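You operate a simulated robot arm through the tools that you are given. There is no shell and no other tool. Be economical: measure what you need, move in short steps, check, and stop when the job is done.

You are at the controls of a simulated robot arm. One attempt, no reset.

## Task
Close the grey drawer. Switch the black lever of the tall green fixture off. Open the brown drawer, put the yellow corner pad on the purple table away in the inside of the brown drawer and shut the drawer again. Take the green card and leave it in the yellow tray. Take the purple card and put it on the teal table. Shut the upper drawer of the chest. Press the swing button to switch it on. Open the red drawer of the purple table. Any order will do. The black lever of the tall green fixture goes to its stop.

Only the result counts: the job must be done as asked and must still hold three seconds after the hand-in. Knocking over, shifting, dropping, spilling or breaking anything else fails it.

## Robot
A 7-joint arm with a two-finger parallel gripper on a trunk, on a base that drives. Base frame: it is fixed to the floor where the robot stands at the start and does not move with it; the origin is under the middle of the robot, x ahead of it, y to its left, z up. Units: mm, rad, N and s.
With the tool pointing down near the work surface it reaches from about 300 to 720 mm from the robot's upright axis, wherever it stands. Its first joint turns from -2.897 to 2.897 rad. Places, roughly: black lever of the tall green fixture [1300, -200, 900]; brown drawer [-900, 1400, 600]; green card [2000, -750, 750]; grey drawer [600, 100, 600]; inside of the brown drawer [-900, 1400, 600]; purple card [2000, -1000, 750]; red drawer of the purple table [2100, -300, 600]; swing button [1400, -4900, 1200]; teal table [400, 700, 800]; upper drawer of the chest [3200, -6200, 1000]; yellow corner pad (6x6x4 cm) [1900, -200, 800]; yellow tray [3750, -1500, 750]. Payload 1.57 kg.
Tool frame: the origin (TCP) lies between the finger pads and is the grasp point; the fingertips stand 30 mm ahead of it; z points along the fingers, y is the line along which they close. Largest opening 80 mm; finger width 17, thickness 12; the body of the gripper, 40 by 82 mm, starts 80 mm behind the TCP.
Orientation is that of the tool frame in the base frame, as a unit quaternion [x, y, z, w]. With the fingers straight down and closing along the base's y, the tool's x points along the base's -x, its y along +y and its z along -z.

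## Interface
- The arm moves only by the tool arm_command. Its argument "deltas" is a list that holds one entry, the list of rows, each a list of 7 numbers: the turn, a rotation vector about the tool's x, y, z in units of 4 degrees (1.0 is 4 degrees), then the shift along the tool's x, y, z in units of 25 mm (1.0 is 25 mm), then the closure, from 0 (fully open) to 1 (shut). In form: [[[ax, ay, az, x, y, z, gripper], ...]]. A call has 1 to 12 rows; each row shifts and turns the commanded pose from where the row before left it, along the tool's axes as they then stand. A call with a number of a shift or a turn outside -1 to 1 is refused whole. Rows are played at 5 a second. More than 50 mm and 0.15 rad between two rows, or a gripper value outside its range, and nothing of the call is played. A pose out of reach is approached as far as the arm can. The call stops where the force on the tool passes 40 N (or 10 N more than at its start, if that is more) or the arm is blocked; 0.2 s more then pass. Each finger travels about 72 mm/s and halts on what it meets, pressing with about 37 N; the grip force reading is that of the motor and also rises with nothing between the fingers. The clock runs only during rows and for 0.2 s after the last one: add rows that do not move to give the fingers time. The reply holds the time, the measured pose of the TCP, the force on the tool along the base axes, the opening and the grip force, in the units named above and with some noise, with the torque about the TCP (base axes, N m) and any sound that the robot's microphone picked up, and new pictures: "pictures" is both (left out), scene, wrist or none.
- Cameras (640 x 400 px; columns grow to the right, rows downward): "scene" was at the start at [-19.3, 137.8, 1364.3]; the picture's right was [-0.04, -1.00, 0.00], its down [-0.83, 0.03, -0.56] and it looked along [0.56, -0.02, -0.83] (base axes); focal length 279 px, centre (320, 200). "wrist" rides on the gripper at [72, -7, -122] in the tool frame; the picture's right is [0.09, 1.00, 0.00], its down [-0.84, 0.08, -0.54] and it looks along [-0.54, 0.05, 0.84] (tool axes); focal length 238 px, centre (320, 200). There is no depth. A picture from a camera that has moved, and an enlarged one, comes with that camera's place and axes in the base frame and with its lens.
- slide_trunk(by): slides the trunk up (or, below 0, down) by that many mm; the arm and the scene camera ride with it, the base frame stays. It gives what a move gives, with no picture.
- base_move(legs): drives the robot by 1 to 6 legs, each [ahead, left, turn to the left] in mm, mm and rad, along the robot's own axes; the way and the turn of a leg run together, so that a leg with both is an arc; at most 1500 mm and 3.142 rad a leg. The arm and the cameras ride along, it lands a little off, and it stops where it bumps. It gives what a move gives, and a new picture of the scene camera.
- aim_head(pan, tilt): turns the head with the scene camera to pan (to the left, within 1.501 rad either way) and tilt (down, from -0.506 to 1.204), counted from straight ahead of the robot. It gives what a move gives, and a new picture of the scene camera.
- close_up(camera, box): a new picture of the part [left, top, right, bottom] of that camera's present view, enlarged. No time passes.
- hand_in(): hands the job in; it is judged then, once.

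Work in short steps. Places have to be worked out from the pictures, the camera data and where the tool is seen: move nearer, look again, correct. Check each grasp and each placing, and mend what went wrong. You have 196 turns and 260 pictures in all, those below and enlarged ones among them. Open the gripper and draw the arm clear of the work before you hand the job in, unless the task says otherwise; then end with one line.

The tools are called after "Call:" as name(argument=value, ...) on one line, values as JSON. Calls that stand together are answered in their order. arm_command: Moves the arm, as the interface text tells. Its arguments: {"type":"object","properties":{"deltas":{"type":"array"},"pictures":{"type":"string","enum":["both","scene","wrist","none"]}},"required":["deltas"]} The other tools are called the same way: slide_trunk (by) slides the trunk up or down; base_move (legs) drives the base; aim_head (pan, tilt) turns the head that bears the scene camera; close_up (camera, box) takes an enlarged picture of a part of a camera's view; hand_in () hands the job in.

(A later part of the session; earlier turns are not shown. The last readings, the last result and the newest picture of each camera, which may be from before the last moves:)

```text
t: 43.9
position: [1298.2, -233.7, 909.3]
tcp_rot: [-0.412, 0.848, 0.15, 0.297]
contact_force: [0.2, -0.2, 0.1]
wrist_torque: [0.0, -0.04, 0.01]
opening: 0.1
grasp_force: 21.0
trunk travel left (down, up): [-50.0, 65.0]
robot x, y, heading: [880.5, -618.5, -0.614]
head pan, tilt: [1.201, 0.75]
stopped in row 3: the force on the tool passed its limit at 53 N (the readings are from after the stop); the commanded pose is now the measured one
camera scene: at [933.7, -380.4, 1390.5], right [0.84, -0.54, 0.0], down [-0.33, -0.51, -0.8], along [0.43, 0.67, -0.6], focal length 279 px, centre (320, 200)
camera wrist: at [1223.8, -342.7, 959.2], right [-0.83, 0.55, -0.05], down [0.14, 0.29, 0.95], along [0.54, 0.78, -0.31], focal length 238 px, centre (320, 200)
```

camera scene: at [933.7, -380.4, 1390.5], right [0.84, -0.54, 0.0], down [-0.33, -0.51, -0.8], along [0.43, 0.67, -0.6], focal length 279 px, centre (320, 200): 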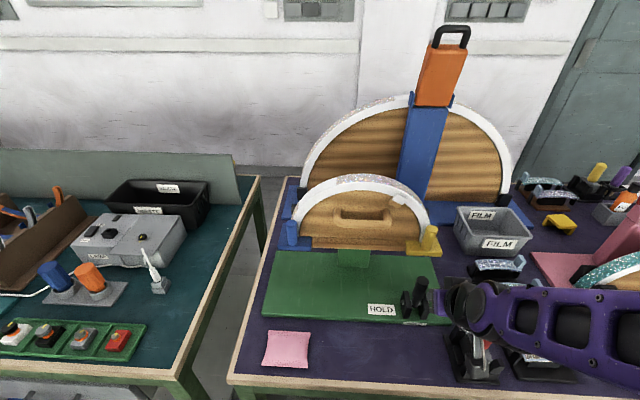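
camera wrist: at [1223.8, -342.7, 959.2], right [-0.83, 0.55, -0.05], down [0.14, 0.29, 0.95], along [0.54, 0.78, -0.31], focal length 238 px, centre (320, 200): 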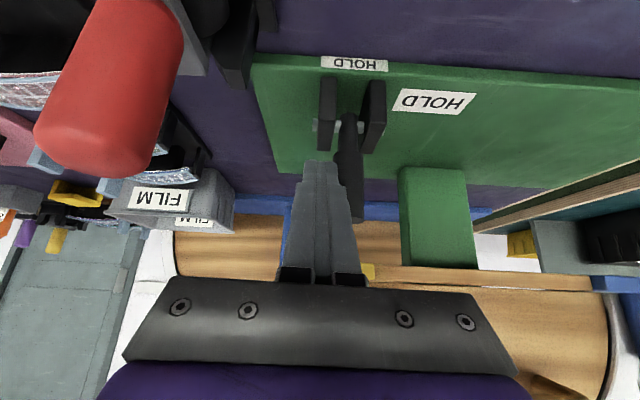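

The lever is blocked away from me, so "off" must be towards me. I back off, open, and realign to grip the handle from the front.

Call:
arm_command(deltas=[[[0, 0, 0, 0.766, 0, -0.643, 1], [0, 0, 0, 0.766, 0.35, -0.643, 0.2], [0, 0, -0.5, 0, 0.4, 0, 0], [0, 0, 0, 0, 0, 0, 0], [0, 0, 0, 0, 0, 0, 0]]], pictures="wrist")

```text
t: 45.3
position: [1260.3, -283.1, 883.5]
tcp_rot: [-0.409, 0.86, 0.14, 0.272]
contact_force: [0.5, 0.1, -0.7]
wrist_torque: [-0.01, -0.04, -0.02]
opening: 80.1
grasp_force: 0.1
trunk travel left (down, up): [-50.0, 65.0]
robot x, y, heading: [886.0, -620.0, -0.611]
head pan, tilt: [1.201, 0.75]
stopped in row 5: the arm was blocked; the commanded pose is now the measured one
camera wrist: at [1185.3, -388.1, 938.3], right [-0.82, 0.57, -0.03], down [0.18, 0.32, 0.93], along [0.54, 0.76, -0.37], focal length 238 px, centre (320, 200)
```

wrist: 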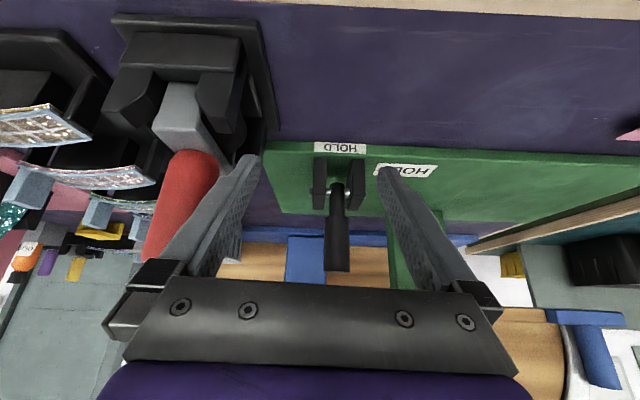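

The arm reports being blocked; the forearm may be near the red lever. I look before moving on.

Call:
close_up(camera="scene", box=[340, 220, 640, 400])

```text
2.13 times, centred on (490, 310) of scene
camera zoom: at [934.0, -385.9, 1382.5], right [0.82, -0.57, 0.0], down [-0.39, -0.55, -0.74], along [0.42, 0.6, -0.68], focal length 596 px, centre (-43, -35)
```

zoom: 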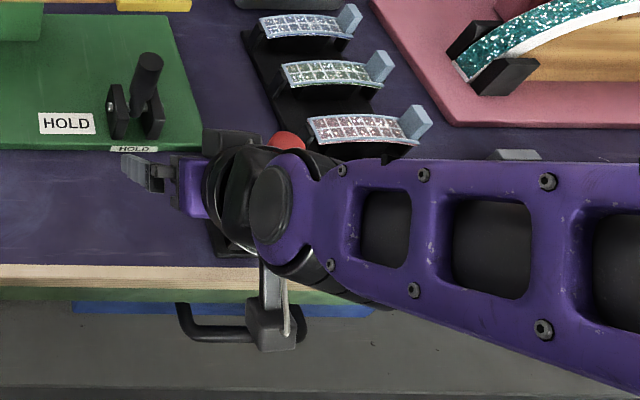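

The wrist is hanging right over the red lever. I raise the hand straight up first.

Call:
arm_command(deltas=[[[0, 0, 0, -0.6, 0, -0.8, 0], [0, 0, 0, -0.6, 0, -0.8, 0], [0, 0, 0, -0.6, 0, -0.8, 0], [0, 0, 0, -0.6, 0, -0.8, 0], [0, 0, 0, -0.6, 0, -0.8, 0]]], pictures="both")

```text
t: 46.5
position: [1258.0, -293.4, 928.8]
tcp_rot: [-0.392, 0.884, 0.156, 0.2]
contact_force: [-0.3, 0.4, 0.6]
wrist_torque: [-0.01, 0.02, 0.0]
opening: 80.0
grasp_force: 0.0
trunk travel left (down, up): [-50.0, 65.0]
robot x, y, heading: [880.5, -622.5, -0.611]
head pan, tilt: [1.201, 0.75]
stopped in row 5: the arm was blocked; the commanded pose is now the measured one
camera scene: at [954.3, -401.6, 1387.7], right [0.61, -0.79, 0.0], down [-0.5, -0.38, -0.78], along [0.62, 0.47, -0.63], focal length 279 px, centre (320, 200)
camera wrist: at [1192.1, -394.5, 999.6], right [-0.81, 0.58, 0.07], down [0.33, 0.34, 0.88], along [0.49, 0.74, -0.47], focal length 238 px, centre (320, 200)
```

scene: 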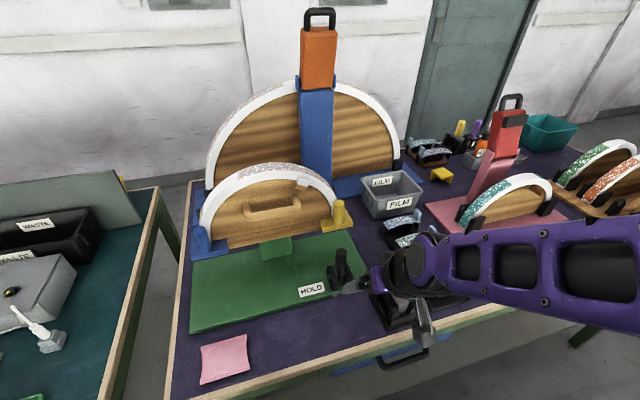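
wrist: 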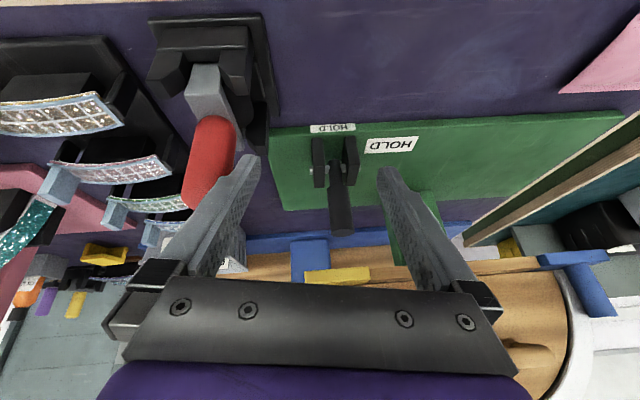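

The arm is folded against its own limits here. I bring the hand back out, up and ahead of the robot, then I will face the table squarely.

Call:
arm_command(deltas=[[[0, 0, 0, 0.31, -0.6, -0.94, 0], [0, 0, 0, 0.31, -0.6, -0.94, 0], [0, 0, 0, 0.31, -1, -0.94, 0], [0, 0, 0, 0.31, -1, -0.94, 0], [0, 0, 0, 0.31, -1, -0.94, 0], [0, 0, 0, 0.8, -1, -0.5, 0], [0, 0, 0, 0.8, -1, -0.5, 0], [0, 0, 0, 0.8, -1, -0.5, 0], [0, 0, 0, 0.8, -1, -0.5, 0], [0, 0, 0, 0.8, -1, -0.5, 0]]], pictures="both")

```text
t: 48.6
position: [1304.2, -605.0, 994.1]
tcp_rot: [-0.393, 0.883, 0.155, 0.204]
contact_force: [-0.3, 0.6, 0.0]
wrist_torque: [-0.03, 0.0, -0.03]
opening: 79.8
grasp_force: 0.0
trunk travel left (down, up): [-50.0, 65.0]
robot x, y, heading: [882.9, -621.7, -0.613]
head pan, tilt: [1.201, 0.75]
camera scene: at [954.9, -407.7, 1381.8], right [0.56, -0.83, 0.0], down [-0.57, -0.38, -0.73], along [0.61, 0.41, -0.68], focal length 279 px, centre (320, 200)
camera wrist: at [1238.2, -707.6, 1063.9], right [-0.81, 0.58, 0.07], down [0.32, 0.34, 0.88], along [0.49, 0.74, -0.46], focal length 238 px, centre (320, 200)
```

scene: 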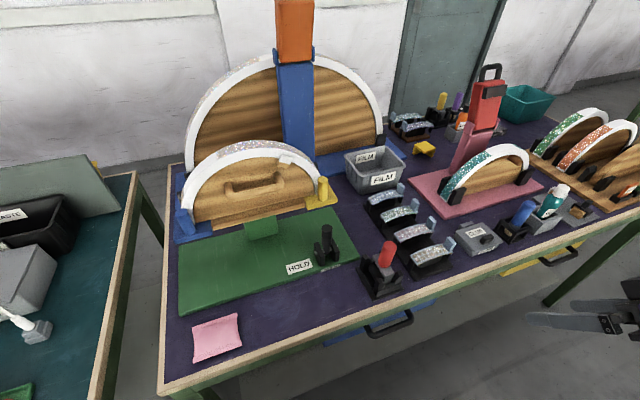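
wrist: 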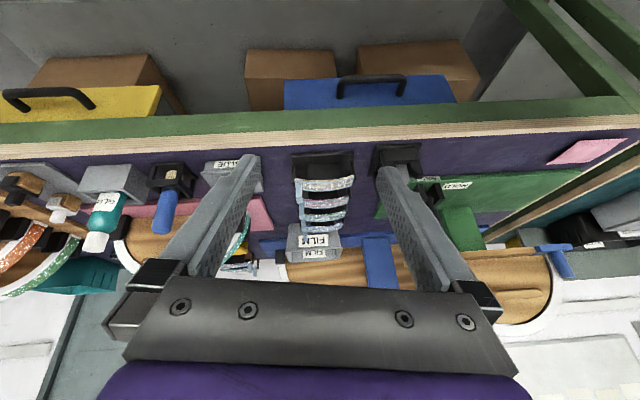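

The red lever is unchanged. I bring the hand to the front of the robot and turn it to face ahead, then turn the base toward the table.

Call:
arm_command(deltas=[[[0, 0, 0, 0.89, 0, -0.45, 0], [0, 0, 0, 0.89, 0, -0.45, 0], [0, 0, 0, 0.89, 0, -0.45, 0], [0, 0, 0, 0.89, 0, -0.45, 0], [0, 0, 0, 0.89, 0, -0.45, 0], [0, 0, 0, 0.89, 0, -0.45, 0], [0, 0, 0, 0.89, 0, -0.45, 0], [0, 0, 0, 0.89, 0, -0.45, 0], [0, 0, 0, 0.89, 0, -0.45, 0], [0, 0, 0, 0.89, 0, -0.45, 0]]], pictures="none")

Call:
arm_command(deltas=[[[0.45, 0, 0.89, 0, 0, 0, 0], [0.45, 0, 0.89, 0, 0, 0, 0], [0.45, 0, 0.89, 0, 0, 0, 0], [0.45, 0, 0.89, 0, 0, 0, 0], [0.45, 0, 0.89, 0, 0, 0, 0], [0.45, 0, 0.89, 0, 0, 0, 0], [0.45, 0, 0.89, 0, 0, 0, 0], [0.45, 0, 0.89, 0, 0, 0, 0], [0.45, 0, 0.89, 0, 0, 0, 0], [0.45, 0, 0.89, 0, 0, 0, 0], [0.45, 0, 0.89, 0, 0, 0, 0]]], pictures="none")

Call:
arm_command(deltas=[[[0.45, 0, 0.89, 0, 0, 0, 0], [0.45, 0, 0.89, 0, 0, 0, 0], [0.45, 0, 0.89, 0, 0, 0, 0], [0.45, 0, 0.89, 0, 0, 0, 0], [0.45, 0, 0.89, 0, 0, 0, 0], [0.45, 0, 0.89, 0, 0, 0, 0], [0.45, 0, 0.89, 0, 0, 0, 0], [0.45, 0, 0.89, 0, 0, 0, 0], [0.45, 0, 0.89, 0, 0, 0, 0], [0.45, 0, 0.89, 0, 0, 0, 0], [0.45, 0, 0.89, 0, 0, 0, 0]]], pictures="none")

Call:
base_move(legs=[[0, -60, 0], [0, 0, 1.571]])

Call:
aim_head(pan=0.0, tilt=0.75)

```text
t: 50.9
position: [1144.1, -793.1, 984.9]
tcp_rot: [-0.393, 0.883, 0.156, 0.204]
contact_force: [0.0, 0.2, -1.2]
wrist_torque: [0.02, 0.0, 0.03]
opening: 79.8
grasp_force: 0.1
trunk travel left (down, up): [-50.0, 65.0]
robot x, y, heading: [880.1, -622.0, -0.608]
head pan, tilt: [1.201, 0.75]
```

```text
t: 53.2
position: [1143.0, -793.1, 985.4]
tcp_rot: [-0.035, 0.977, 0.063, 0.202]
contact_force: [0.5, 0.0, -0.9]
wrist_torque: [0.01, 0.02, -0.01]
opening: 80.1
grasp_force: 0.0
trunk travel left (down, up): [-50.0, 65.0]
robot x, y, heading: [877.1, -620.6, -0.615]
head pan, tilt: [1.201, 0.75]
```

```text
t: 55.6
position: [1145.4, -794.1, 987.2]
tcp_rot: [0.327, 0.928, -0.038, 0.172]
contact_force: [-0.6, -0.1, 1.1]
wrist_torque: [-0.03, 0.01, 0.0]
opening: 80.3
grasp_force: 0.0
trunk travel left (down, up): [-50.0, 65.0]
robot x, y, heading: [880.1, -618.6, -0.607]
head pan, tilt: [1.201, 0.75]
```

```text
t: 60.8
position: [1021.6, -404.6, 987.0]
tcp_rot: [-0.422, 0.889, 0.095, 0.149]
contact_force: [0.6, 1.2, 0.5]
wrist_torque: [-0.01, 0.03, 0.0]
opening: 79.9
grasp_force: 0.0
trunk travel left (down, up): [-50.0, 65.0]
robot x, y, heading: [844.2, -670.0, 0.956]
head pan, tilt: [1.201, 0.75]
camera scene: at [633.3, -592.0, 1381.8], right [0.84, 0.55, 0.0], down [0.37, -0.57, -0.73], along [-0.4, 0.61, -0.68], focal length 279 px, centre (320, 200)
```

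scene: 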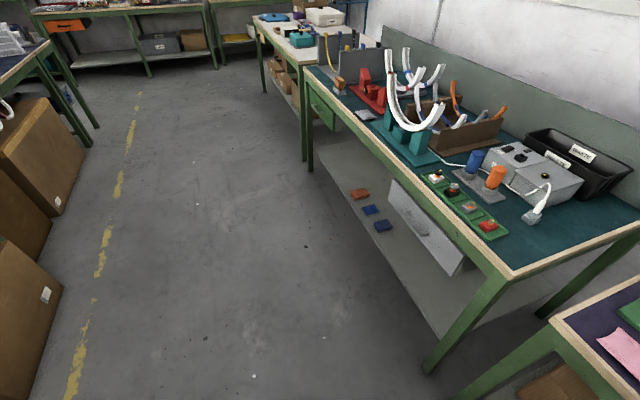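

```text
t: 62.2
position: [1021.4, -405.0, 987.2]
tcp_rot: [-0.423, 0.889, 0.095, 0.15]
contact_force: [0.3, 0.9, 0.9]
wrist_torque: [0.0, -0.02, -0.01]
opening: 80.0
grasp_force: 0.0
trunk travel left (down, up): [-50.0, 65.0]
robot x, y, heading: [846.5, -668.4, 0.948]
head pan, tilt: [0.0, 0.75]
camera scene: at [657.2, -581.1, 1382.1], right [0.97, 0.26, 0.0], down [0.18, -0.66, -0.73], along [-0.19, 0.71, -0.68], focal length 279 px, centre (320, 200)
```

scene: 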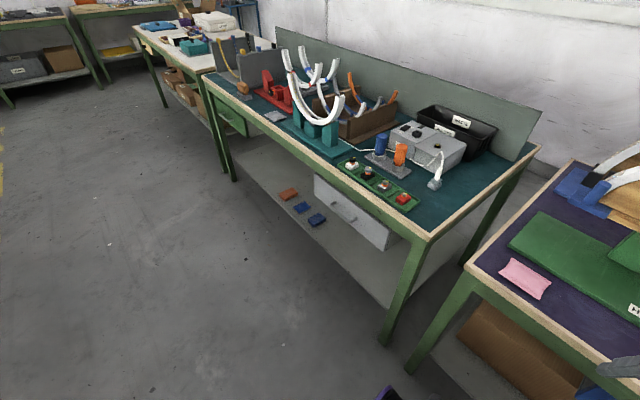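

The head still seems turned left of what I asked, so I aim it again at the lever's side.

Call:
aim_head(pan=-0.3, tilt=0.75)

```text
t: 63.0
position: [1020.7, -405.5, 986.9]
tcp_rot: [-0.423, 0.889, 0.095, 0.15]
contact_force: [-0.7, 0.4, 0.2]
wrist_torque: [0.01, 0.0, -0.03]
opening: 80.1
grasp_force: 0.1
trunk travel left (down, up): [-50.0, 65.0]
robot x, y, heading: [848.1, -671.9, 0.952]
head pan, tilt: [-0.3, 0.75]
camera scene: at [657.2, -581.1, 1382.1], right [0.97, 0.26, 0.0], down [0.18, -0.66, -0.73], along [-0.19, 0.71, -0.68], focal length 279 px, centre (320, 200)
```

scene: 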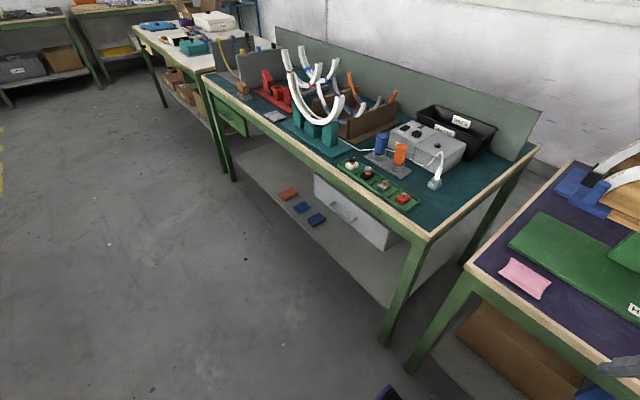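

The head is held back by the folded arm. I shift the base right to line up with the lever and extend the arm a bit.

Call:
base_move(legs=[[0, -105, 0]])

Call:
arm_command(deltas=[[[0, 0, 0, -0.95, 0, 0.33, 0], [0, 0, 0, -0.95, 0, 0.33, 0], [0, 0, 0, -0.95, 0, 0.33, 0], [0, 0, 0, -0.95, 0, 0.33, 0]]], pictures="none")

Call:
aim_head(pan=0.0, tilt=0.75)

```text
t: 64.7
position: [1106.9, -465.6, 987.7]
tcp_rot: [-0.423, 0.889, 0.095, 0.15]
contact_force: [0.1, 0.4, 0.2]
wrist_torque: [0.02, 0.03, -0.01]
opening: 79.8
grasp_force: 0.1
trunk travel left (down, up): [-50.0, 65.0]
robot x, y, heading: [931.9, -732.5, 0.946]
head pan, tilt: [-0.3, 0.75]
camera scene: at [742.8, -642.2, 1382.1], right [0.97, 0.26, 0.0], down [0.18, -0.66, -0.73], along [-0.19, 0.71, -0.68], focal length 279 px, centre (320, 200)
```

scene: 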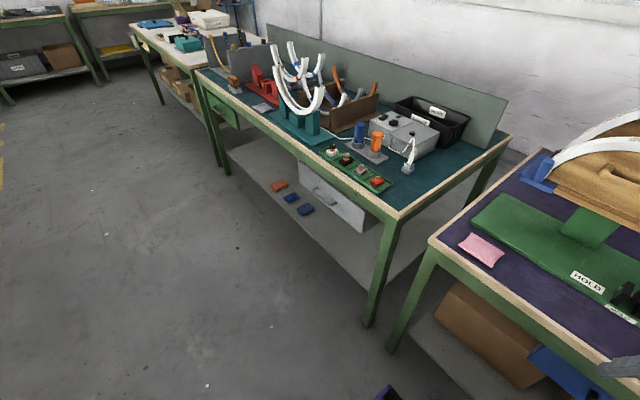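

```text
t: 65.7
position: [1169.2, -387.9, 989.1]
tcp_rot: [-0.422, 0.889, 0.094, 0.15]
contact_force: [-0.8, -0.2, 0.3]
wrist_torque: [0.01, 0.0, -0.02]
opening: 80.2
grasp_force: 0.0
trunk travel left (down, up): [-50.0, 65.0]
robot x, y, heading: [932.0, -727.9, 0.95]
head pan, tilt: [-0.3, 0.75]
```

```text
t: 66.5
position: [1170.5, -387.9, 988.8]
tcp_rot: [-0.423, 0.889, 0.094, 0.149]
contact_force: [-0.5, -0.2, 0.2]
wrist_torque: [-0.01, 0.02, -0.02]
opening: 80.1
grasp_force: 0.1
trunk travel left (down, up): [-50.0, 65.0]
robot x, y, heading: [932.4, -731.0, 0.949]
head pan, tilt: [0.0, 0.75]
camera scene: at [736.8, -644.0, 1382.2], right [0.94, 0.33, 0.0], down [0.23, -0.64, -0.73], along [-0.24, 0.69, -0.68], focal length 279 px, centre (320, 200)
```

scene: 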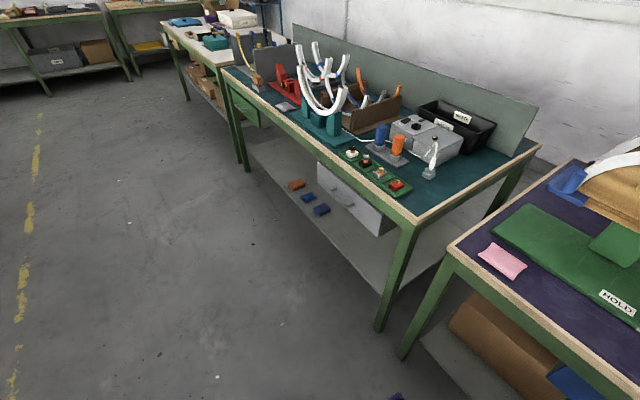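

I extend the arm over the lever at the present height and check with the wrist camera.

Call:
arm_command(deltas=[[[0, 0, 0, -0.937, 0, 0.35, 0], [0, 0, 0, -0.937, 0, 0.35, 0], [0, 0, 0, -0.937, 0, 0.35, 0], [0, 0, 0, -0.937, 0, 0.35, 0], [0, 0, 0, -0.937, 0, 0.35, 0], [0, 0, 0, -0.937, 0, 0.35, 0], [0, 0, 0, -0.937, 0, 0.35, 0], [0, 0, 0, 0, 0, 0, 0]]], pictures="wrist")

Call:
aim_head(pan=0.3, tilt=0.65)

```text
t: 68.3
position: [1279.3, -250.9, 987.7]
tcp_rot: [-0.423, 0.889, 0.095, 0.151]
contact_force: [0.0, 0.8, -0.2]
wrist_torque: [0.01, 0.03, 0.01]
opening: 80.0
grasp_force: 0.1
trunk travel left (down, up): [-50.0, 65.0]
robot x, y, heading: [932.1, -733.7, 0.949]
head pan, tilt: [0.0, 0.75]
camera wrist: at [1219.7, -342.9, 1076.4], right [-0.83, 0.56, 0.01], down [0.34, 0.49, 0.8], along [0.44, 0.67, -0.6], focal length 238 px, centre (320, 200)
```

wrist: 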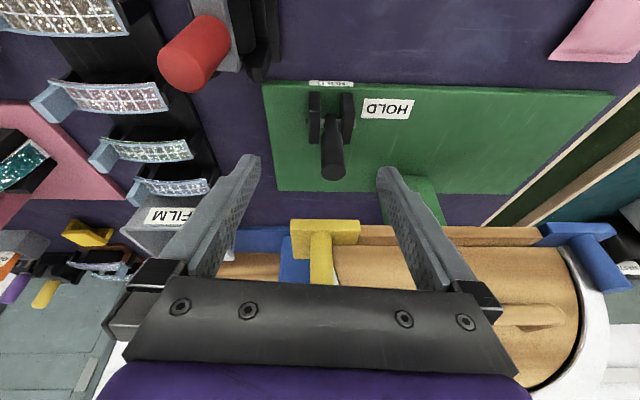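

```text
t: 69.1
position: [1278.7, -250.9, 987.9]
tcp_rot: [-0.423, 0.889, 0.095, 0.15]
contact_force: [0.2, -0.1, 0.7]
wrist_torque: [-0.01, -0.02, -0.01]
opening: 80.2
grasp_force: 0.1
trunk travel left (down, up): [-50.0, 65.0]
robot x, y, heading: [930.5, -733.0, 0.95]
head pan, tilt: [0.3, 0.649]
camera scene: at [791.7, -639.9, 1390.4], right [0.95, -0.31, 0.0], down [-0.19, -0.57, -0.8], along [0.25, 0.76, -0.6], focal length 279 px, centre (320, 200)
```

scene: 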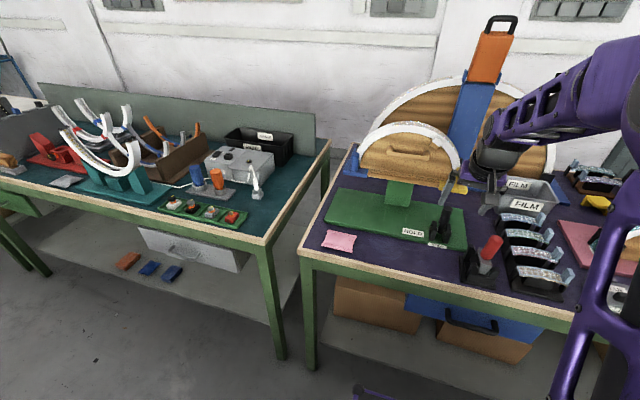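

Lever top is at about (1297,-204,923). I centre the open fingers over it and lower around the handle.

Call:
arm_command(deltas=[[[0, 0, 0, -0.937, 0.25, 0.35, 0], [0, 0, 0, -0.937, 0.25, 0.35, 0], [0, 0, 0, 0.35, 0, 0.937, 0], [0, 0, 0, 0.35, 0, 0.937, 0], [0, 0, 0, 0.25, 0, 0.7, 0], [0, 0, 0, 0.14, 0, 0.37, 0], [0, 0, 0, 0, 0, 0, 0]]], pictures="both")

```text
t: 70.7
position: [1298.6, -202.4, 910.1]
tcp_rot: [-0.422, 0.889, 0.094, 0.15]
contact_force: [0.0, 0.1, 0.2]
wrist_torque: [0.0, 0.02, 0.01]
opening: 80.1
grasp_force: 0.0
trunk travel left (down, up): [-50.0, 65.0]
robot x, y, heading: [931.3, -728.8, 0.95]
head pan, tilt: [0.3, 0.649]
camera scene: at [791.7, -639.9, 1390.4], right [0.95, -0.31, 0.0], down [-0.19, -0.57, -0.8], along [0.25, 0.76, -0.6], focal length 279 px, centre (320, 200)
camera wrist: at [1238.2, -294.4, 998.3], right [-0.83, 0.56, 0.01], down [0.34, 0.49, 0.8], along [0.44, 0.67, -0.6], focal length 238 px, centre (320, 200)
```

scene: 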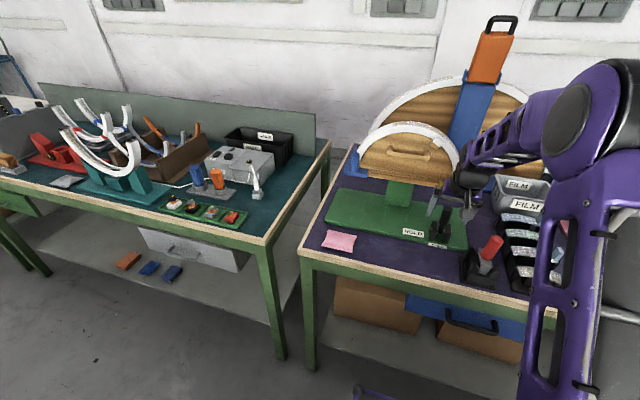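
wrist: 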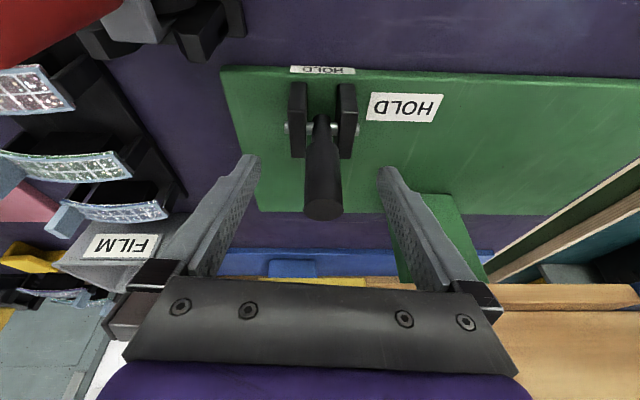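

The handle lies between the fingers. I lower slightly more and close on it.

Call:
arm_command(deltas=[[[0, 0, 0, 0.3, -0.1, 0.35, 0], [0, 0, 0, 0, 0, 0, 0.6], [0, 0, 0, 0, 0, 0, 1], [0, 0, 0, 0, 0, 0, 1], [0, 0, 0, 0, 0, 0, 1], [0, 0, 0, 0, 0, 0, 1]]], pictures="wrist")

```text
t: 72.1
position: [1293.4, -204.2, 899.6]
tcp_rot: [-0.424, 0.888, 0.095, 0.15]
contact_force: [-13.7, 14.0, -0.3]
wrist_torque: [-0.33, -0.61, 0.2]
opening: 24.0
grasp_force: 36.4
trunk travel left (down, up): [-50.0, 65.0]
robot x, y, heading: [930.9, -730.5, 0.955]
head pan, tilt: [0.3, 0.649]
camera wrist: at [1234.5, -296.5, 987.5], right [-0.83, 0.55, 0.01], down [0.34, 0.49, 0.8], along [0.44, 0.67, -0.6], focal length 238 px, centre (320, 200)
```

wrist: 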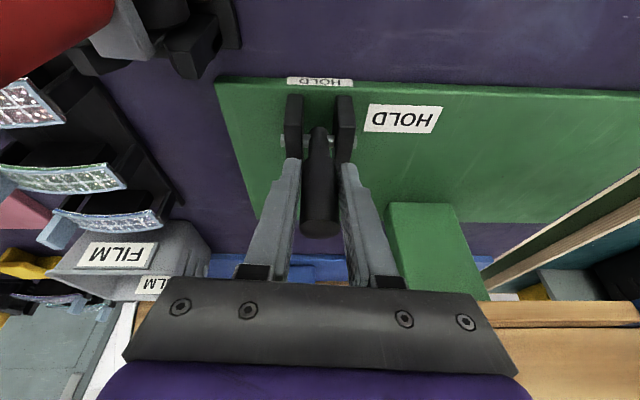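

Gripped at 24 mm. I pull the lever toward me along its arc, tilting along.

Call:
arm_command(deltas=[[[0, -1, 0, 0.31, 0.15, -0.12, 1], [0, -1, 0, 0.316, 0, -0.11, 1], [0, -1, 0, 0.32, 0, -0.1, 1], [0, -1, 0, 0.32, 0, -0.09, 1]]], pictures="wrist")

```text
t: 73.1
position: [1274.8, -230.7, 893.0]
tcp_rot: [-0.404, 0.86, 0.152, 0.272]
contact_force: [8.5, 23.5, -15.5]
wrist_torque: [0.47, -0.37, 0.11]
opening: 23.4
grasp_force: 35.5
trunk travel left (down, up): [-50.0, 65.0]
robot x, y, heading: [930.5, -732.9, 0.95]
head pan, tilt: [0.3, 0.649]
camera wrist: at [1201.2, -336.1, 947.8], right [-0.82, 0.57, -0.01], down [0.19, 0.3, 0.93], along [0.53, 0.77, -0.36], focal length 238 px, centre (320, 200)
```

wrist: 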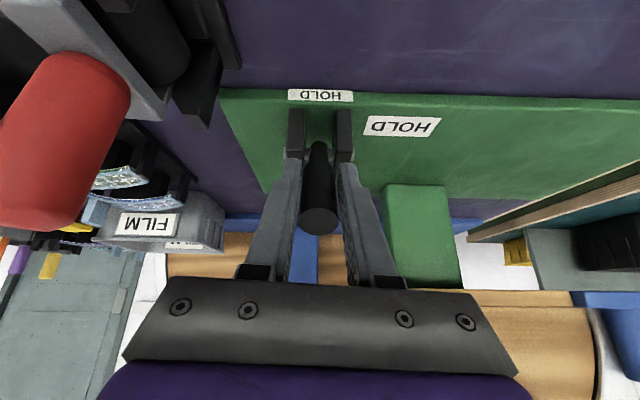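

The lever follows. I continue along the arc.

Call:
arm_command(deltas=[[[0, -1, 0, 0.326, 0, -0.08, 1], [0, -1, 0, 0.33, 0, -0.066, 1], [0, -1, 0, 0.33, 0, -0.05, 1], [0, -1, 0, 0.33, 0, -0.03, 1]]], pictures="wrist")

```text
t: 74.1
position: [1255.6, -251.5, 876.5]
tcp_rot: [-0.38, 0.813, 0.207, 0.389]
contact_force: [0.9, 0.3, -0.3]
wrist_torque: [0.04, 0.01, 0.0]
opening: 0.0
grasp_force: 21.0
trunk travel left (down, up): [-50.0, 65.0]
robot x, y, heading: [932.8, -731.3, 0.95]
head pan, tilt: [0.3, 0.649]
camera wrist: at [1174.0, -366.3, 893.4], right [-0.81, 0.58, -0.03], down [0.02, 0.09, 1.0], along [0.58, 0.81, -0.08], focal length 238 px, centre (320, 200)
```

wrist: 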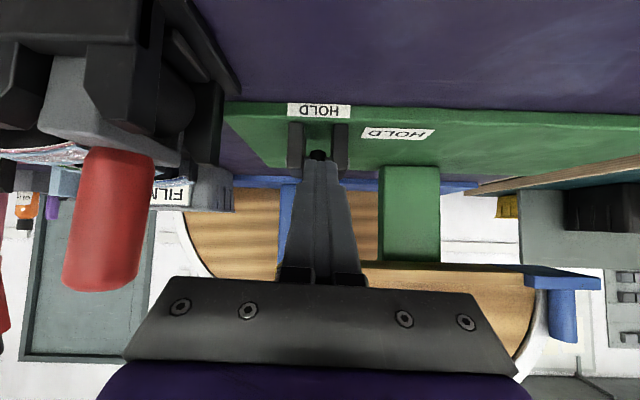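

The grip slipped off. I back off along the tool to see where the lever is now.

Call:
arm_command(deltas=[[[0, 0.5, 0, 0.3, 0, -0.9, 1], [0, 1, 0, -0.5, 0, -0.9, 1], [0, 1, 0, -0.7, 0, -0.7, 1], [0, 1, 0, -0.7, 0, -0.7, 0.5], [0, 1, 0, -0.3, 0, -0.3, 0], [0, 1, 0, 0, 0, 0, 0]]], pictures="both")

```text
t: 75.5
position: [1240.6, -277.2, 969.4]
tcp_rot: [-0.412, 0.873, 0.131, 0.226]
contact_force: [0.2, -1.0, 0.3]
wrist_torque: [0.03, 0.01, 0.02]
opening: 80.0
grasp_force: 0.1
trunk travel left (down, up): [-50.0, 65.0]
robot x, y, heading: [929.4, -731.0, 0.946]
head pan, tilt: [0.3, 0.649]
camera scene: at [791.6, -640.0, 1390.4], right [0.95, -0.31, 0.0], down [-0.19, -0.57, -0.8], along [0.25, 0.76, -0.6], focal length 279 px, centre (320, 200)
camera wrist: at [1170.8, -379.3, 1037.3], right [-0.83, 0.56, -0.01], down [0.25, 0.38, 0.89], along [0.5, 0.74, -0.45], focal length 238 px, centre (320, 200)
```

scene: 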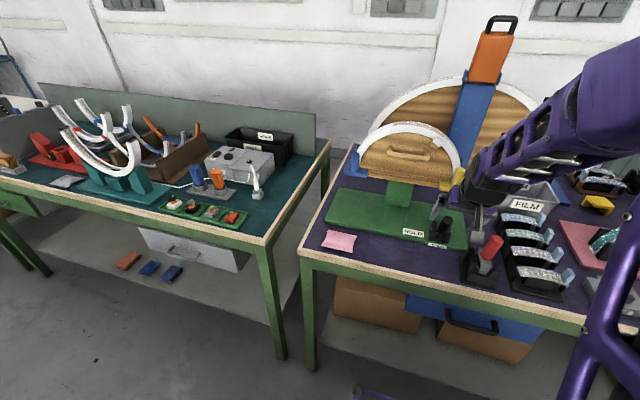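
wrist: 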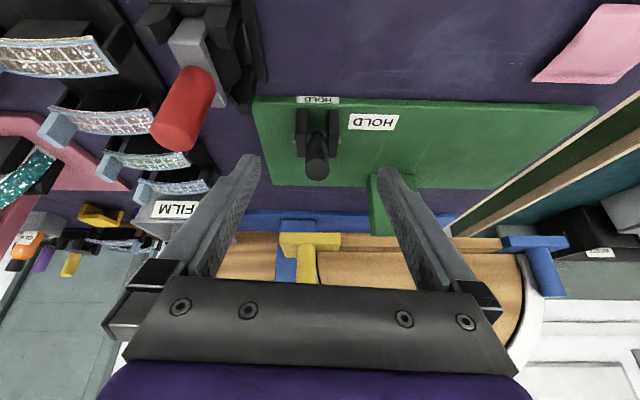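

Call:
close_up(camera="wrist", box=[270, 85, 390, 190])

Call:
close_up(camera="scene", box=[400, 190, 490, 250])

```text
3.81 times, centred on (330, 138) of wrist
camera zoom: at [1170.8, -379.3, 1037.3], right [-0.83, 0.56, -0.01], down [0.25, 0.38, 0.89], along [0.5, 0.74, -0.45], focal length 908 px, centre (282, 438)
```

zoom: 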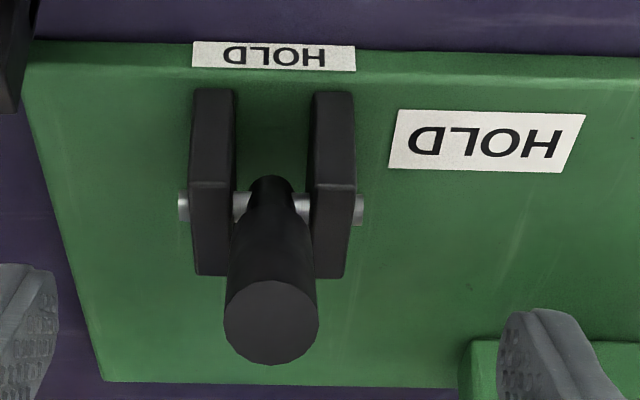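

```text
6.67 times, centred on (445, 220) of scene
camera zoom: at [791.6, -640.0, 1390.4], right [0.95, -0.31, 0.0], down [-0.19, -0.57, -0.8], along [0.25, 0.76, -0.6], focal length 1861 px, centre (-513, 67)
```

zoom: 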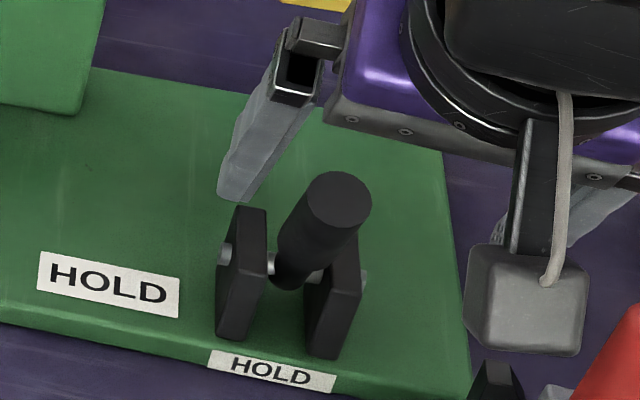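

The lever now leans only some 20–25° toward me and stays there. I close the fingers, go over and behind it, and will pull it with the finger backs.

Call:
arm_command(deltas=[[[0, 0, 0, 0, 0, 0, 1], [0, 0, 0, 0, 0, 0, 1], [0, 0, 0, 0, 0, 0, 1], [0, 0, 0, -0.866, 0, 0.5, 1], [0, 0, 0, -0.866, 0, 0.5, 1], [0, 0, 0, -0.866, 0, 0.5, 1], [0, 0, 0, -0.866, 0, 0.5, 1], [0, 0, 0, -0.6, 0, 0.35, 1], [0, 0, 0, 0, 0, 0, 1]]], pictures="both")

```text
t: 77.5
position: [1314.0, -187.0, 969.7]
tcp_rot: [-0.413, 0.872, 0.132, 0.228]
contact_force: [0.4, -0.5, -0.4]
wrist_torque: [0.01, 0.01, -0.01]
opening: 0.0
grasp_force: 21.0
trunk travel left (down, up): [-50.0, 65.0]
robot x, y, heading: [931.6, -731.0, 0.949]
head pan, tilt: [0.3, 0.649]
camera scene: at [791.7, -639.9, 1390.4], right [0.95, -0.31, 0.0], down [-0.19, -0.57, -0.8], along [0.25, 0.76, -0.6], focal length 279 px, centre (320, 200)
camera wrist: at [1244.9, -287.4, 1038.2], right [-0.83, 0.56, -0.01], down [0.25, 0.38, 0.89], along [0.5, 0.74, -0.45], focal length 238 px, centre (320, 200)
```

scene: 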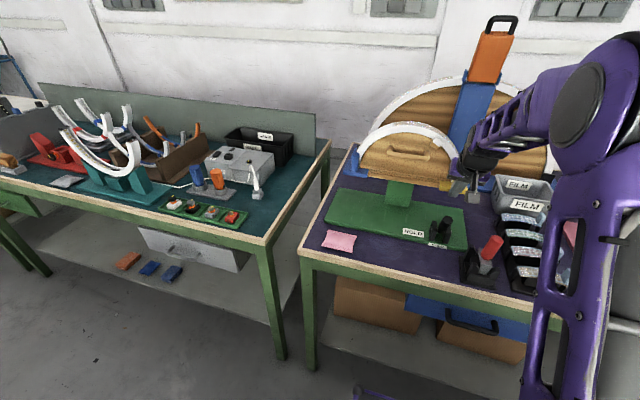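
wrist: 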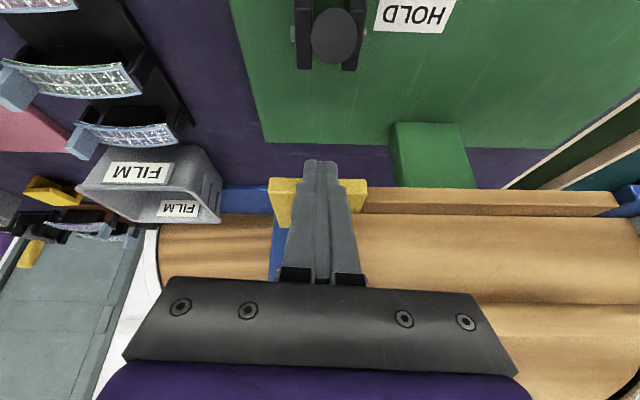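

The lever top lies at n≈530, z≈907; my fingers are behind it. I go down and pull toward me.

Call:
arm_command(deltas=[[[0, 0, 0, 0.5, 0.15, 0.866, 1], [0, 0, 0, 0.5, 0.15, 0.866, 1], [0, 0, 0, 0.35, 0, 0.6, 1], [0, 0, 0, 0.866, 0, -0.5, 1], [0, 0, 0, 0.866, 0, -0.5, 1], [0, 0, 0, 0, 0, 0, 1]]], pictures="wrist")

```text
t: 78.9
position: [1274.4, -218.5, 904.5]
tcp_rot: [-0.413, 0.872, 0.133, 0.228]
contact_force: [1.2, 2.4, 5.2]
wrist_torque: [0.05, -0.06, -0.01]
opening: 0.0
grasp_force: 21.5
trunk travel left (down, up): [-50.0, 65.0]
robot x, y, heading: [932.4, -729.9, 0.947]
head pan, tilt: [0.3, 0.649]
camera wrist: at [1204.7, -319.8, 971.0], right [-0.83, 0.56, -0.01], down [0.25, 0.37, 0.89], along [0.5, 0.74, -0.45], focal length 238 px, centre (320, 200)
```

wrist: 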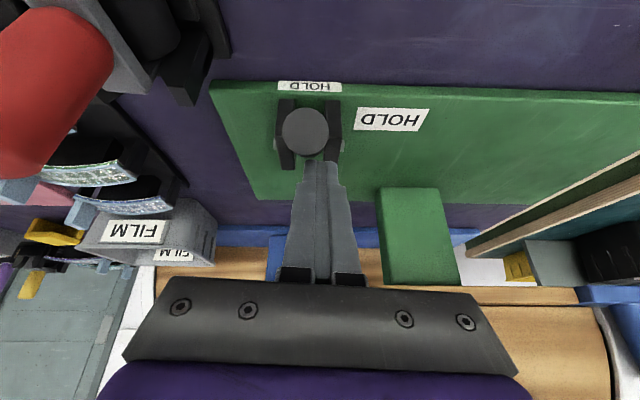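

Fingers touch the back of the lever. I keep pulling toward me and downward.

Call:
arm_command(deltas=[[[0, 0, 0, 0.55, -0.2, -0.04, 1], [0, 0, 0, 0.55, 0, -0.04, 1], [0, 0, 0, 0.55, 0, 0.0, 1], [0, 0, 0, 0.5, 0, 0.1, 1], [0, 0, 0, 0, 0, 0, 1]]], pictures="both")

```text
t: 79.3
position: [1273.4, -220.6, 905.3]
tcp_rot: [-0.413, 0.868, 0.14, 0.239]
contact_force: [-0.3, -0.8, 3.5]
wrist_torque: [0.01, 0.0, -0.04]
opening: 0.0
grasp_force: 20.9
trunk travel left (down, up): [-50.0, 65.0]
robot x, y, heading: [933.9, -730.9, 0.954]
head pan, tilt: [0.3, 0.649]
stopped in row 2: the force on the tool passed its limit at 48 N (the readings are from after the stop); the commanded pose is now the measured one
camera scene: at [791.6, -639.8, 1390.3], right [0.95, -0.31, 0.0], down [-0.19, -0.57, -0.8], along [0.25, 0.76, -0.6], focal length 279 px, centre (320, 200)
camera wrist: at [1202.9, -325.2, 969.3], right [-0.83, 0.56, 0.0], down [0.23, 0.35, 0.91], along [0.51, 0.75, -0.42], focal length 238 px, centre (320, 200)
```

scene: 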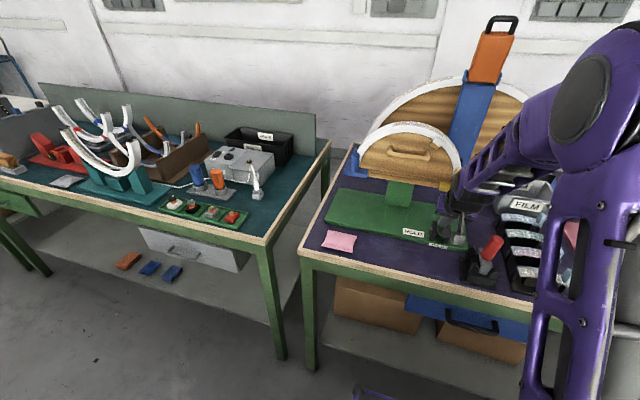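
wrist: 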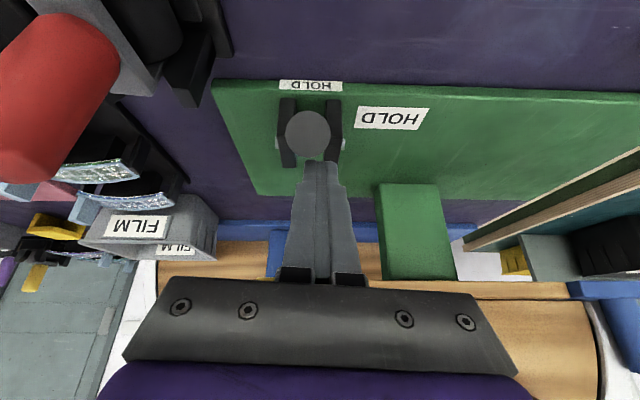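

It is blocked firmly now: the lever is at its stop. I back off behind, rise, and check it stays.

Call:
arm_command(deltas=[[[0, 0, 0, -0.5, 0, 0.25, 1], [0, 0, 0, -0.5, 0, -0.866, 1], [0, 0, 0, -0.5, 0, -0.866, 1], [0, 0, 0, -0.5, 0, -0.866, 1], [0, 0, 0, -0.5, 0, -0.866, 1], [0, 0, 0, 0.866, 0, -0.5, 1], [0, 0, 0, 0.866, 0, -0.5, 1], [0, 0, 0, 0.866, 0, -0.5, 1], [0, 0, 0, 0.866, 0, -0.5, 1]]], pictures="wrist")

Call:
close_up(camera="scene", box=[400, 190, 490, 250])

```text
t: 81.3
position: [1221.1, -293.0, 1000.7]
tcp_rot: [-0.412, 0.869, 0.138, 0.239]
contact_force: [-0.8, 0.3, -0.8]
wrist_torque: [-0.01, 0.01, 0.01]
opening: 0.0
grasp_force: 21.2
trunk travel left (down, up): [-50.0, 65.0]
robot x, y, heading: [930.8, -732.3, 0.953]
head pan, tilt: [0.3, 0.649]
camera wrist: at [1150.9, -397.5, 1066.1], right [-0.83, 0.56, 0.0], down [0.23, 0.35, 0.91], along [0.51, 0.75, -0.42], focal length 238 px, centre (320, 200)
```

wrist: 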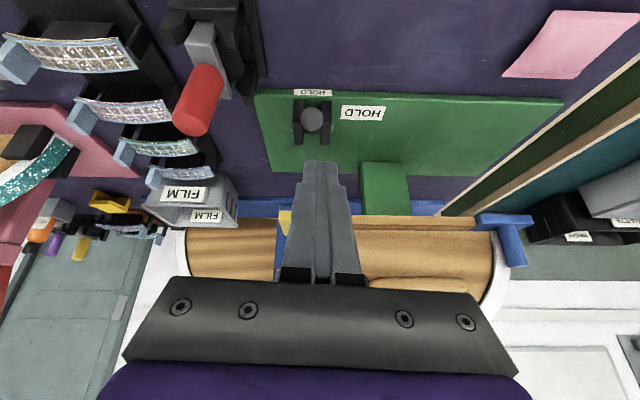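

```text
6.67 times, centred on (445, 220) of scene
camera zoom: at [791.9, -639.4, 1390.4], right [0.95, -0.31, 0.0], down [-0.19, -0.57, -0.8], along [0.25, 0.76, -0.6], focal length 1861 px, centre (-513, 67)
```

zoom: 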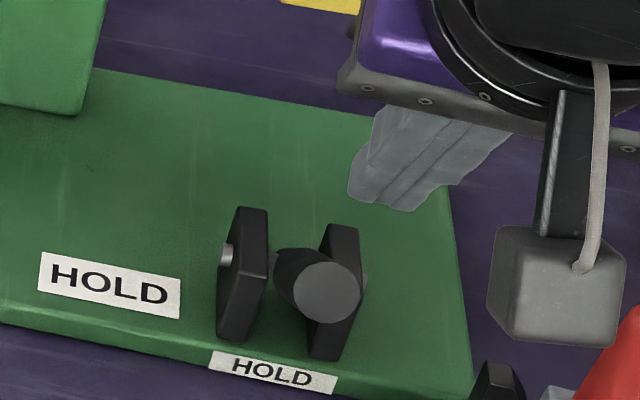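

The lever now leans about 50°. To be sure it is at its stop, I press down on it from above-behind.

Call:
arm_command(deltas=[[[0, 0, 0, -0.866, -0.4, 0.5, 1], [0, 0, 0, -0.866, 0, 0.5, 1], [0, 0, 0, -0.866, 0, 0.5, 1], [0, 0, 0, 0.5, 0, 0.866, 1], [0, 0, 0, 0.5, 0, 0.866, 1], [0, 0, 0, 0.25, 0, 0.43, 1], [0, 0, 0, 0, 0, 0, 1]]], pictures="both")

```text
t: 82.9
position: [1273.5, -237.6, 940.0]
tcp_rot: [-0.413, 0.868, 0.139, 0.238]
contact_force: [0.1, 0.0, -0.2]
wrist_torque: [-0.01, -0.01, 0.0]
opening: 0.1
grasp_force: 21.2
trunk travel left (down, up): [-50.0, 65.0]
robot x, y, heading: [931.7, -732.4, 0.956]
head pan, tilt: [0.3, 0.649]
camera scene: at [791.8, -639.5, 1390.4], right [0.95, -0.31, 0.0], down [-0.19, -0.57, -0.8], along [0.25, 0.76, -0.6], focal length 279 px, centre (320, 200)
camera wrist: at [1204.1, -341.7, 1005.3], right [-0.83, 0.56, 0.0], down [0.23, 0.35, 0.91], along [0.51, 0.75, -0.42], focal length 238 px, centre (320, 200)
```

scene: 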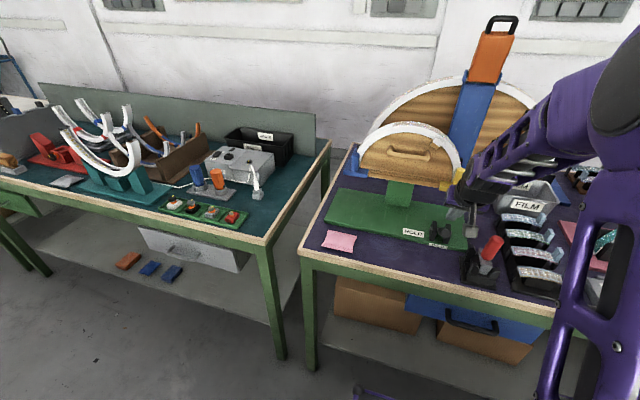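
wrist: 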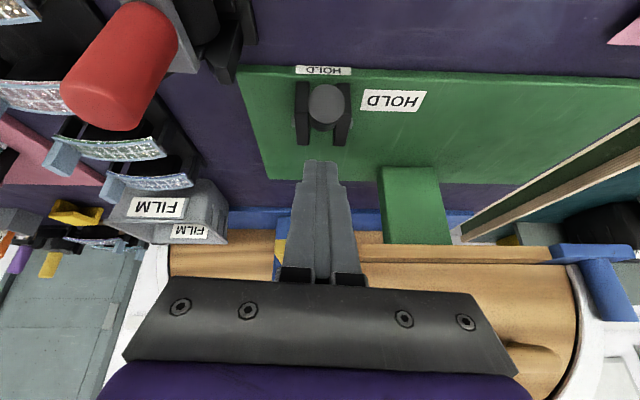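

Call:
arm_command(deltas=[[[0, 0, 0, 0.4, 0, 0.69, 1], [0, 0, 0, 0.3, 0, 0.52, 1], [0, 0, 0, 0.3, 0, 0.52, 1], [0, 0, 0, 0.3, 0, 0.52, 1], [0, 0, 0, 0, 0, 0, 1]]], pictures="both")

```text
t: 83.7
position: [1279.2, -229.5, 906.9]
tcp_rot: [-0.411, 0.864, 0.146, 0.252]
contact_force: [2.6, 3.9, 5.2]
wrist_torque: [0.1, -0.17, -0.1]
opening: 0.0
grasp_force: 21.8
trunk travel left (down, up): [-50.0, 65.0]
robot x, y, heading: [931.2, -727.2, 0.953]
head pan, tilt: [0.3, 0.649]
stopped in row 3: the force on the tool passed its limit at 89 N (the readings are from after the stop); the commanded pose is now the measured one
camera scene: at [791.8, -639.6, 1390.1], right [0.95, -0.31, 0.0], down [-0.19, -0.57, -0.8], along [0.25, 0.76, -0.6], focal length 279 px, centre (320, 200)
camera wrist: at [1207.5, -334.4, 967.1], right [-0.83, 0.56, -0.01], down [0.22, 0.33, 0.92], along [0.52, 0.76, -0.4], focal length 238 px, centre (320, 200)
```

scene: 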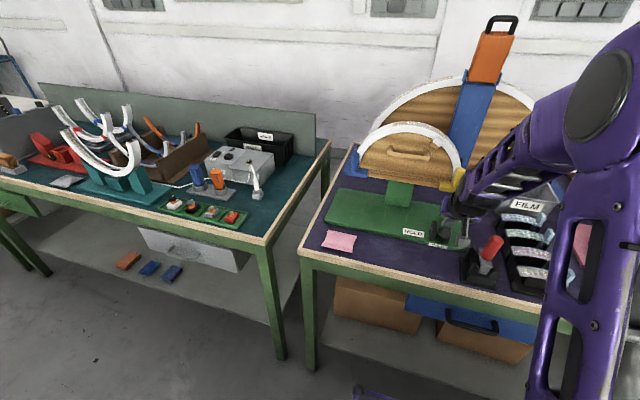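
wrist: 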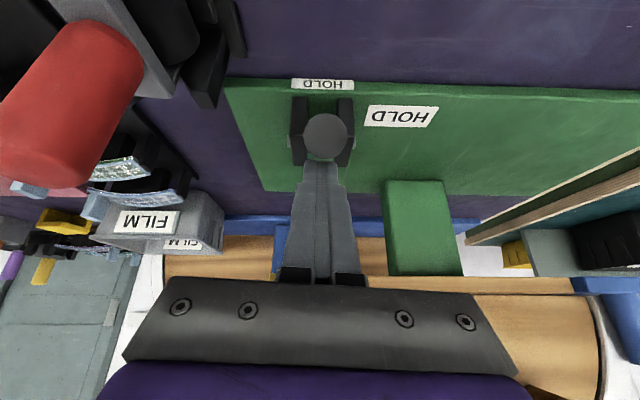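

At 89 N it doesn't yield: the lever is at its stop. I raise clear and re-check.

Call:
arm_command(deltas=[[[0, 0, 0, -0.5, 0, -0.866, 1], [0, 0, 0, -0.5, 0, -0.866, 1], [0, 0, 0, -0.5, 0, -0.866, 1], [0, 0, 0, -0.5, 0, -0.866, 1], [0, 0, 0, 0.866, 0, -0.5, 1], [0, 0, 0, 0.866, 0, -0.5, 1], [0, 0, 0, 0.866, 0, -0.5, 1], [0, 0, 0, 0.866, 0, -0.5, 0.5], [0, 0, 0, 0.866, 0, -0.5, 0], [0, 0, 0, 0.866, 0, -0.5, 0]]], pictures="none")

Call:
close_up(camera="scene", box=[400, 190, 490, 250])

```text
t: 85.9
position: [1183.1, -355.0, 989.4]
tcp_rot: [-0.411, 0.867, 0.141, 0.244]
contact_force: [-0.2, -0.7, -0.2]
wrist_torque: [0.0, 0.02, 0.0]
opening: 79.9
grasp_force: 0.1
trunk travel left (down, up): [-50.0, 65.0]
robot x, y, heading: [934.8, -727.2, 0.949]
head pan, tilt: [0.3, 0.649]
```

```text
6.67 times, centred on (445, 220) of scene
camera zoom: at [814.5, -646.5, 1400.1], right [0.83, -0.55, 0.0], down [-0.28, -0.43, -0.86], along [0.47, 0.72, -0.51], focal length 1861 px, centre (-513, 67)
```

zoom: 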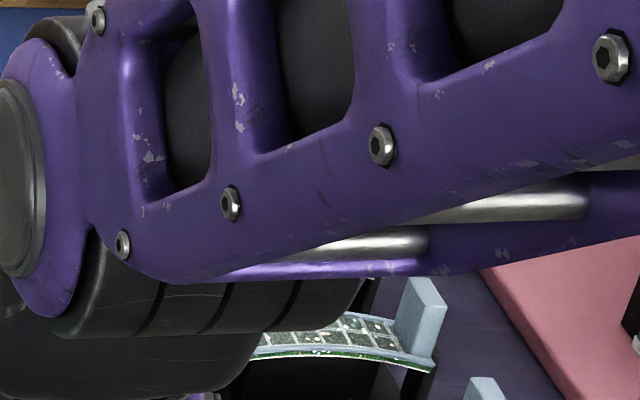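

The lever is done. The yellow pad is at about (1933,-233) with its top at z≈810, about 500 mm in from the table edge. I sidestep right along the table and look.

Call:
base_move(legs=[[-50, 0, 0], [0, -400, 0]])

Call:
aim_head(pan=-0.3, tilt=0.7)

```text
t: 90.8
position: [1480.5, -627.8, 993.6]
tcp_rot: [-0.413, 0.865, 0.144, 0.246]
contact_force: [0.2, -0.1, 0.1]
wrist_torque: [0.01, -0.02, 0.02]
opening: 80.0
grasp_force: 0.0
trunk travel left (down, up): [-50.0, 65.0]
robot x, y, heading: [1231.3, -1000.3, 0.954]
head pan, tilt: [0.3, 0.649]
camera scene: at [1113.6, -920.8, 1399.7], right [0.83, -0.56, 0.0], down [-0.29, -0.43, -0.86], along [0.48, 0.71, -0.52], focal length 279 px, centre (320, 200)
```

scene: 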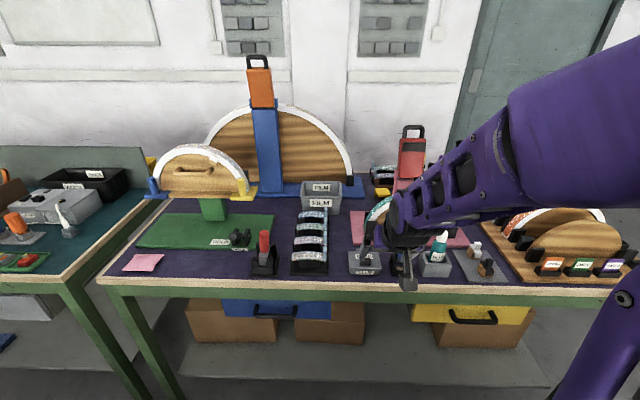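

```text
t: 91.8
position: [1480.4, -626.2, 993.7]
tcp_rot: [-0.412, 0.866, 0.143, 0.246]
contact_force: [-0.1, 0.5, -0.5]
wrist_torque: [-0.02, -0.02, 0.0]
opening: 79.9
grasp_force: 0.2
trunk travel left (down, up): [-50.0, 65.0]
robot x, y, heading: [1233.4, -1003.7, 0.955]
head pan, tilt: [-0.3, 0.7]
camera scene: at [1130.5, -943.4, 1386.1], right [0.61, -0.79, 0.0], down [-0.51, -0.39, -0.77], along [0.61, 0.47, -0.64], focal length 279 px, centre (320, 200)
```

scene: 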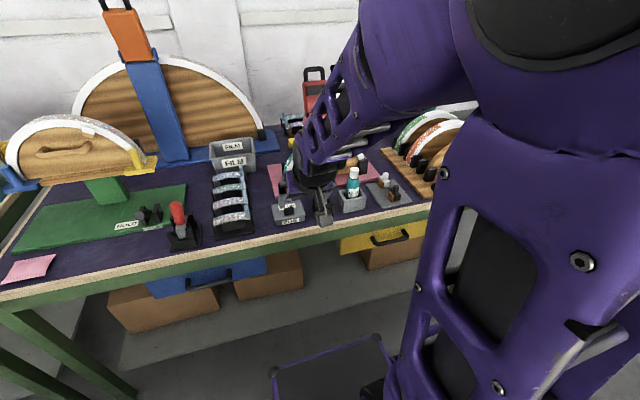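

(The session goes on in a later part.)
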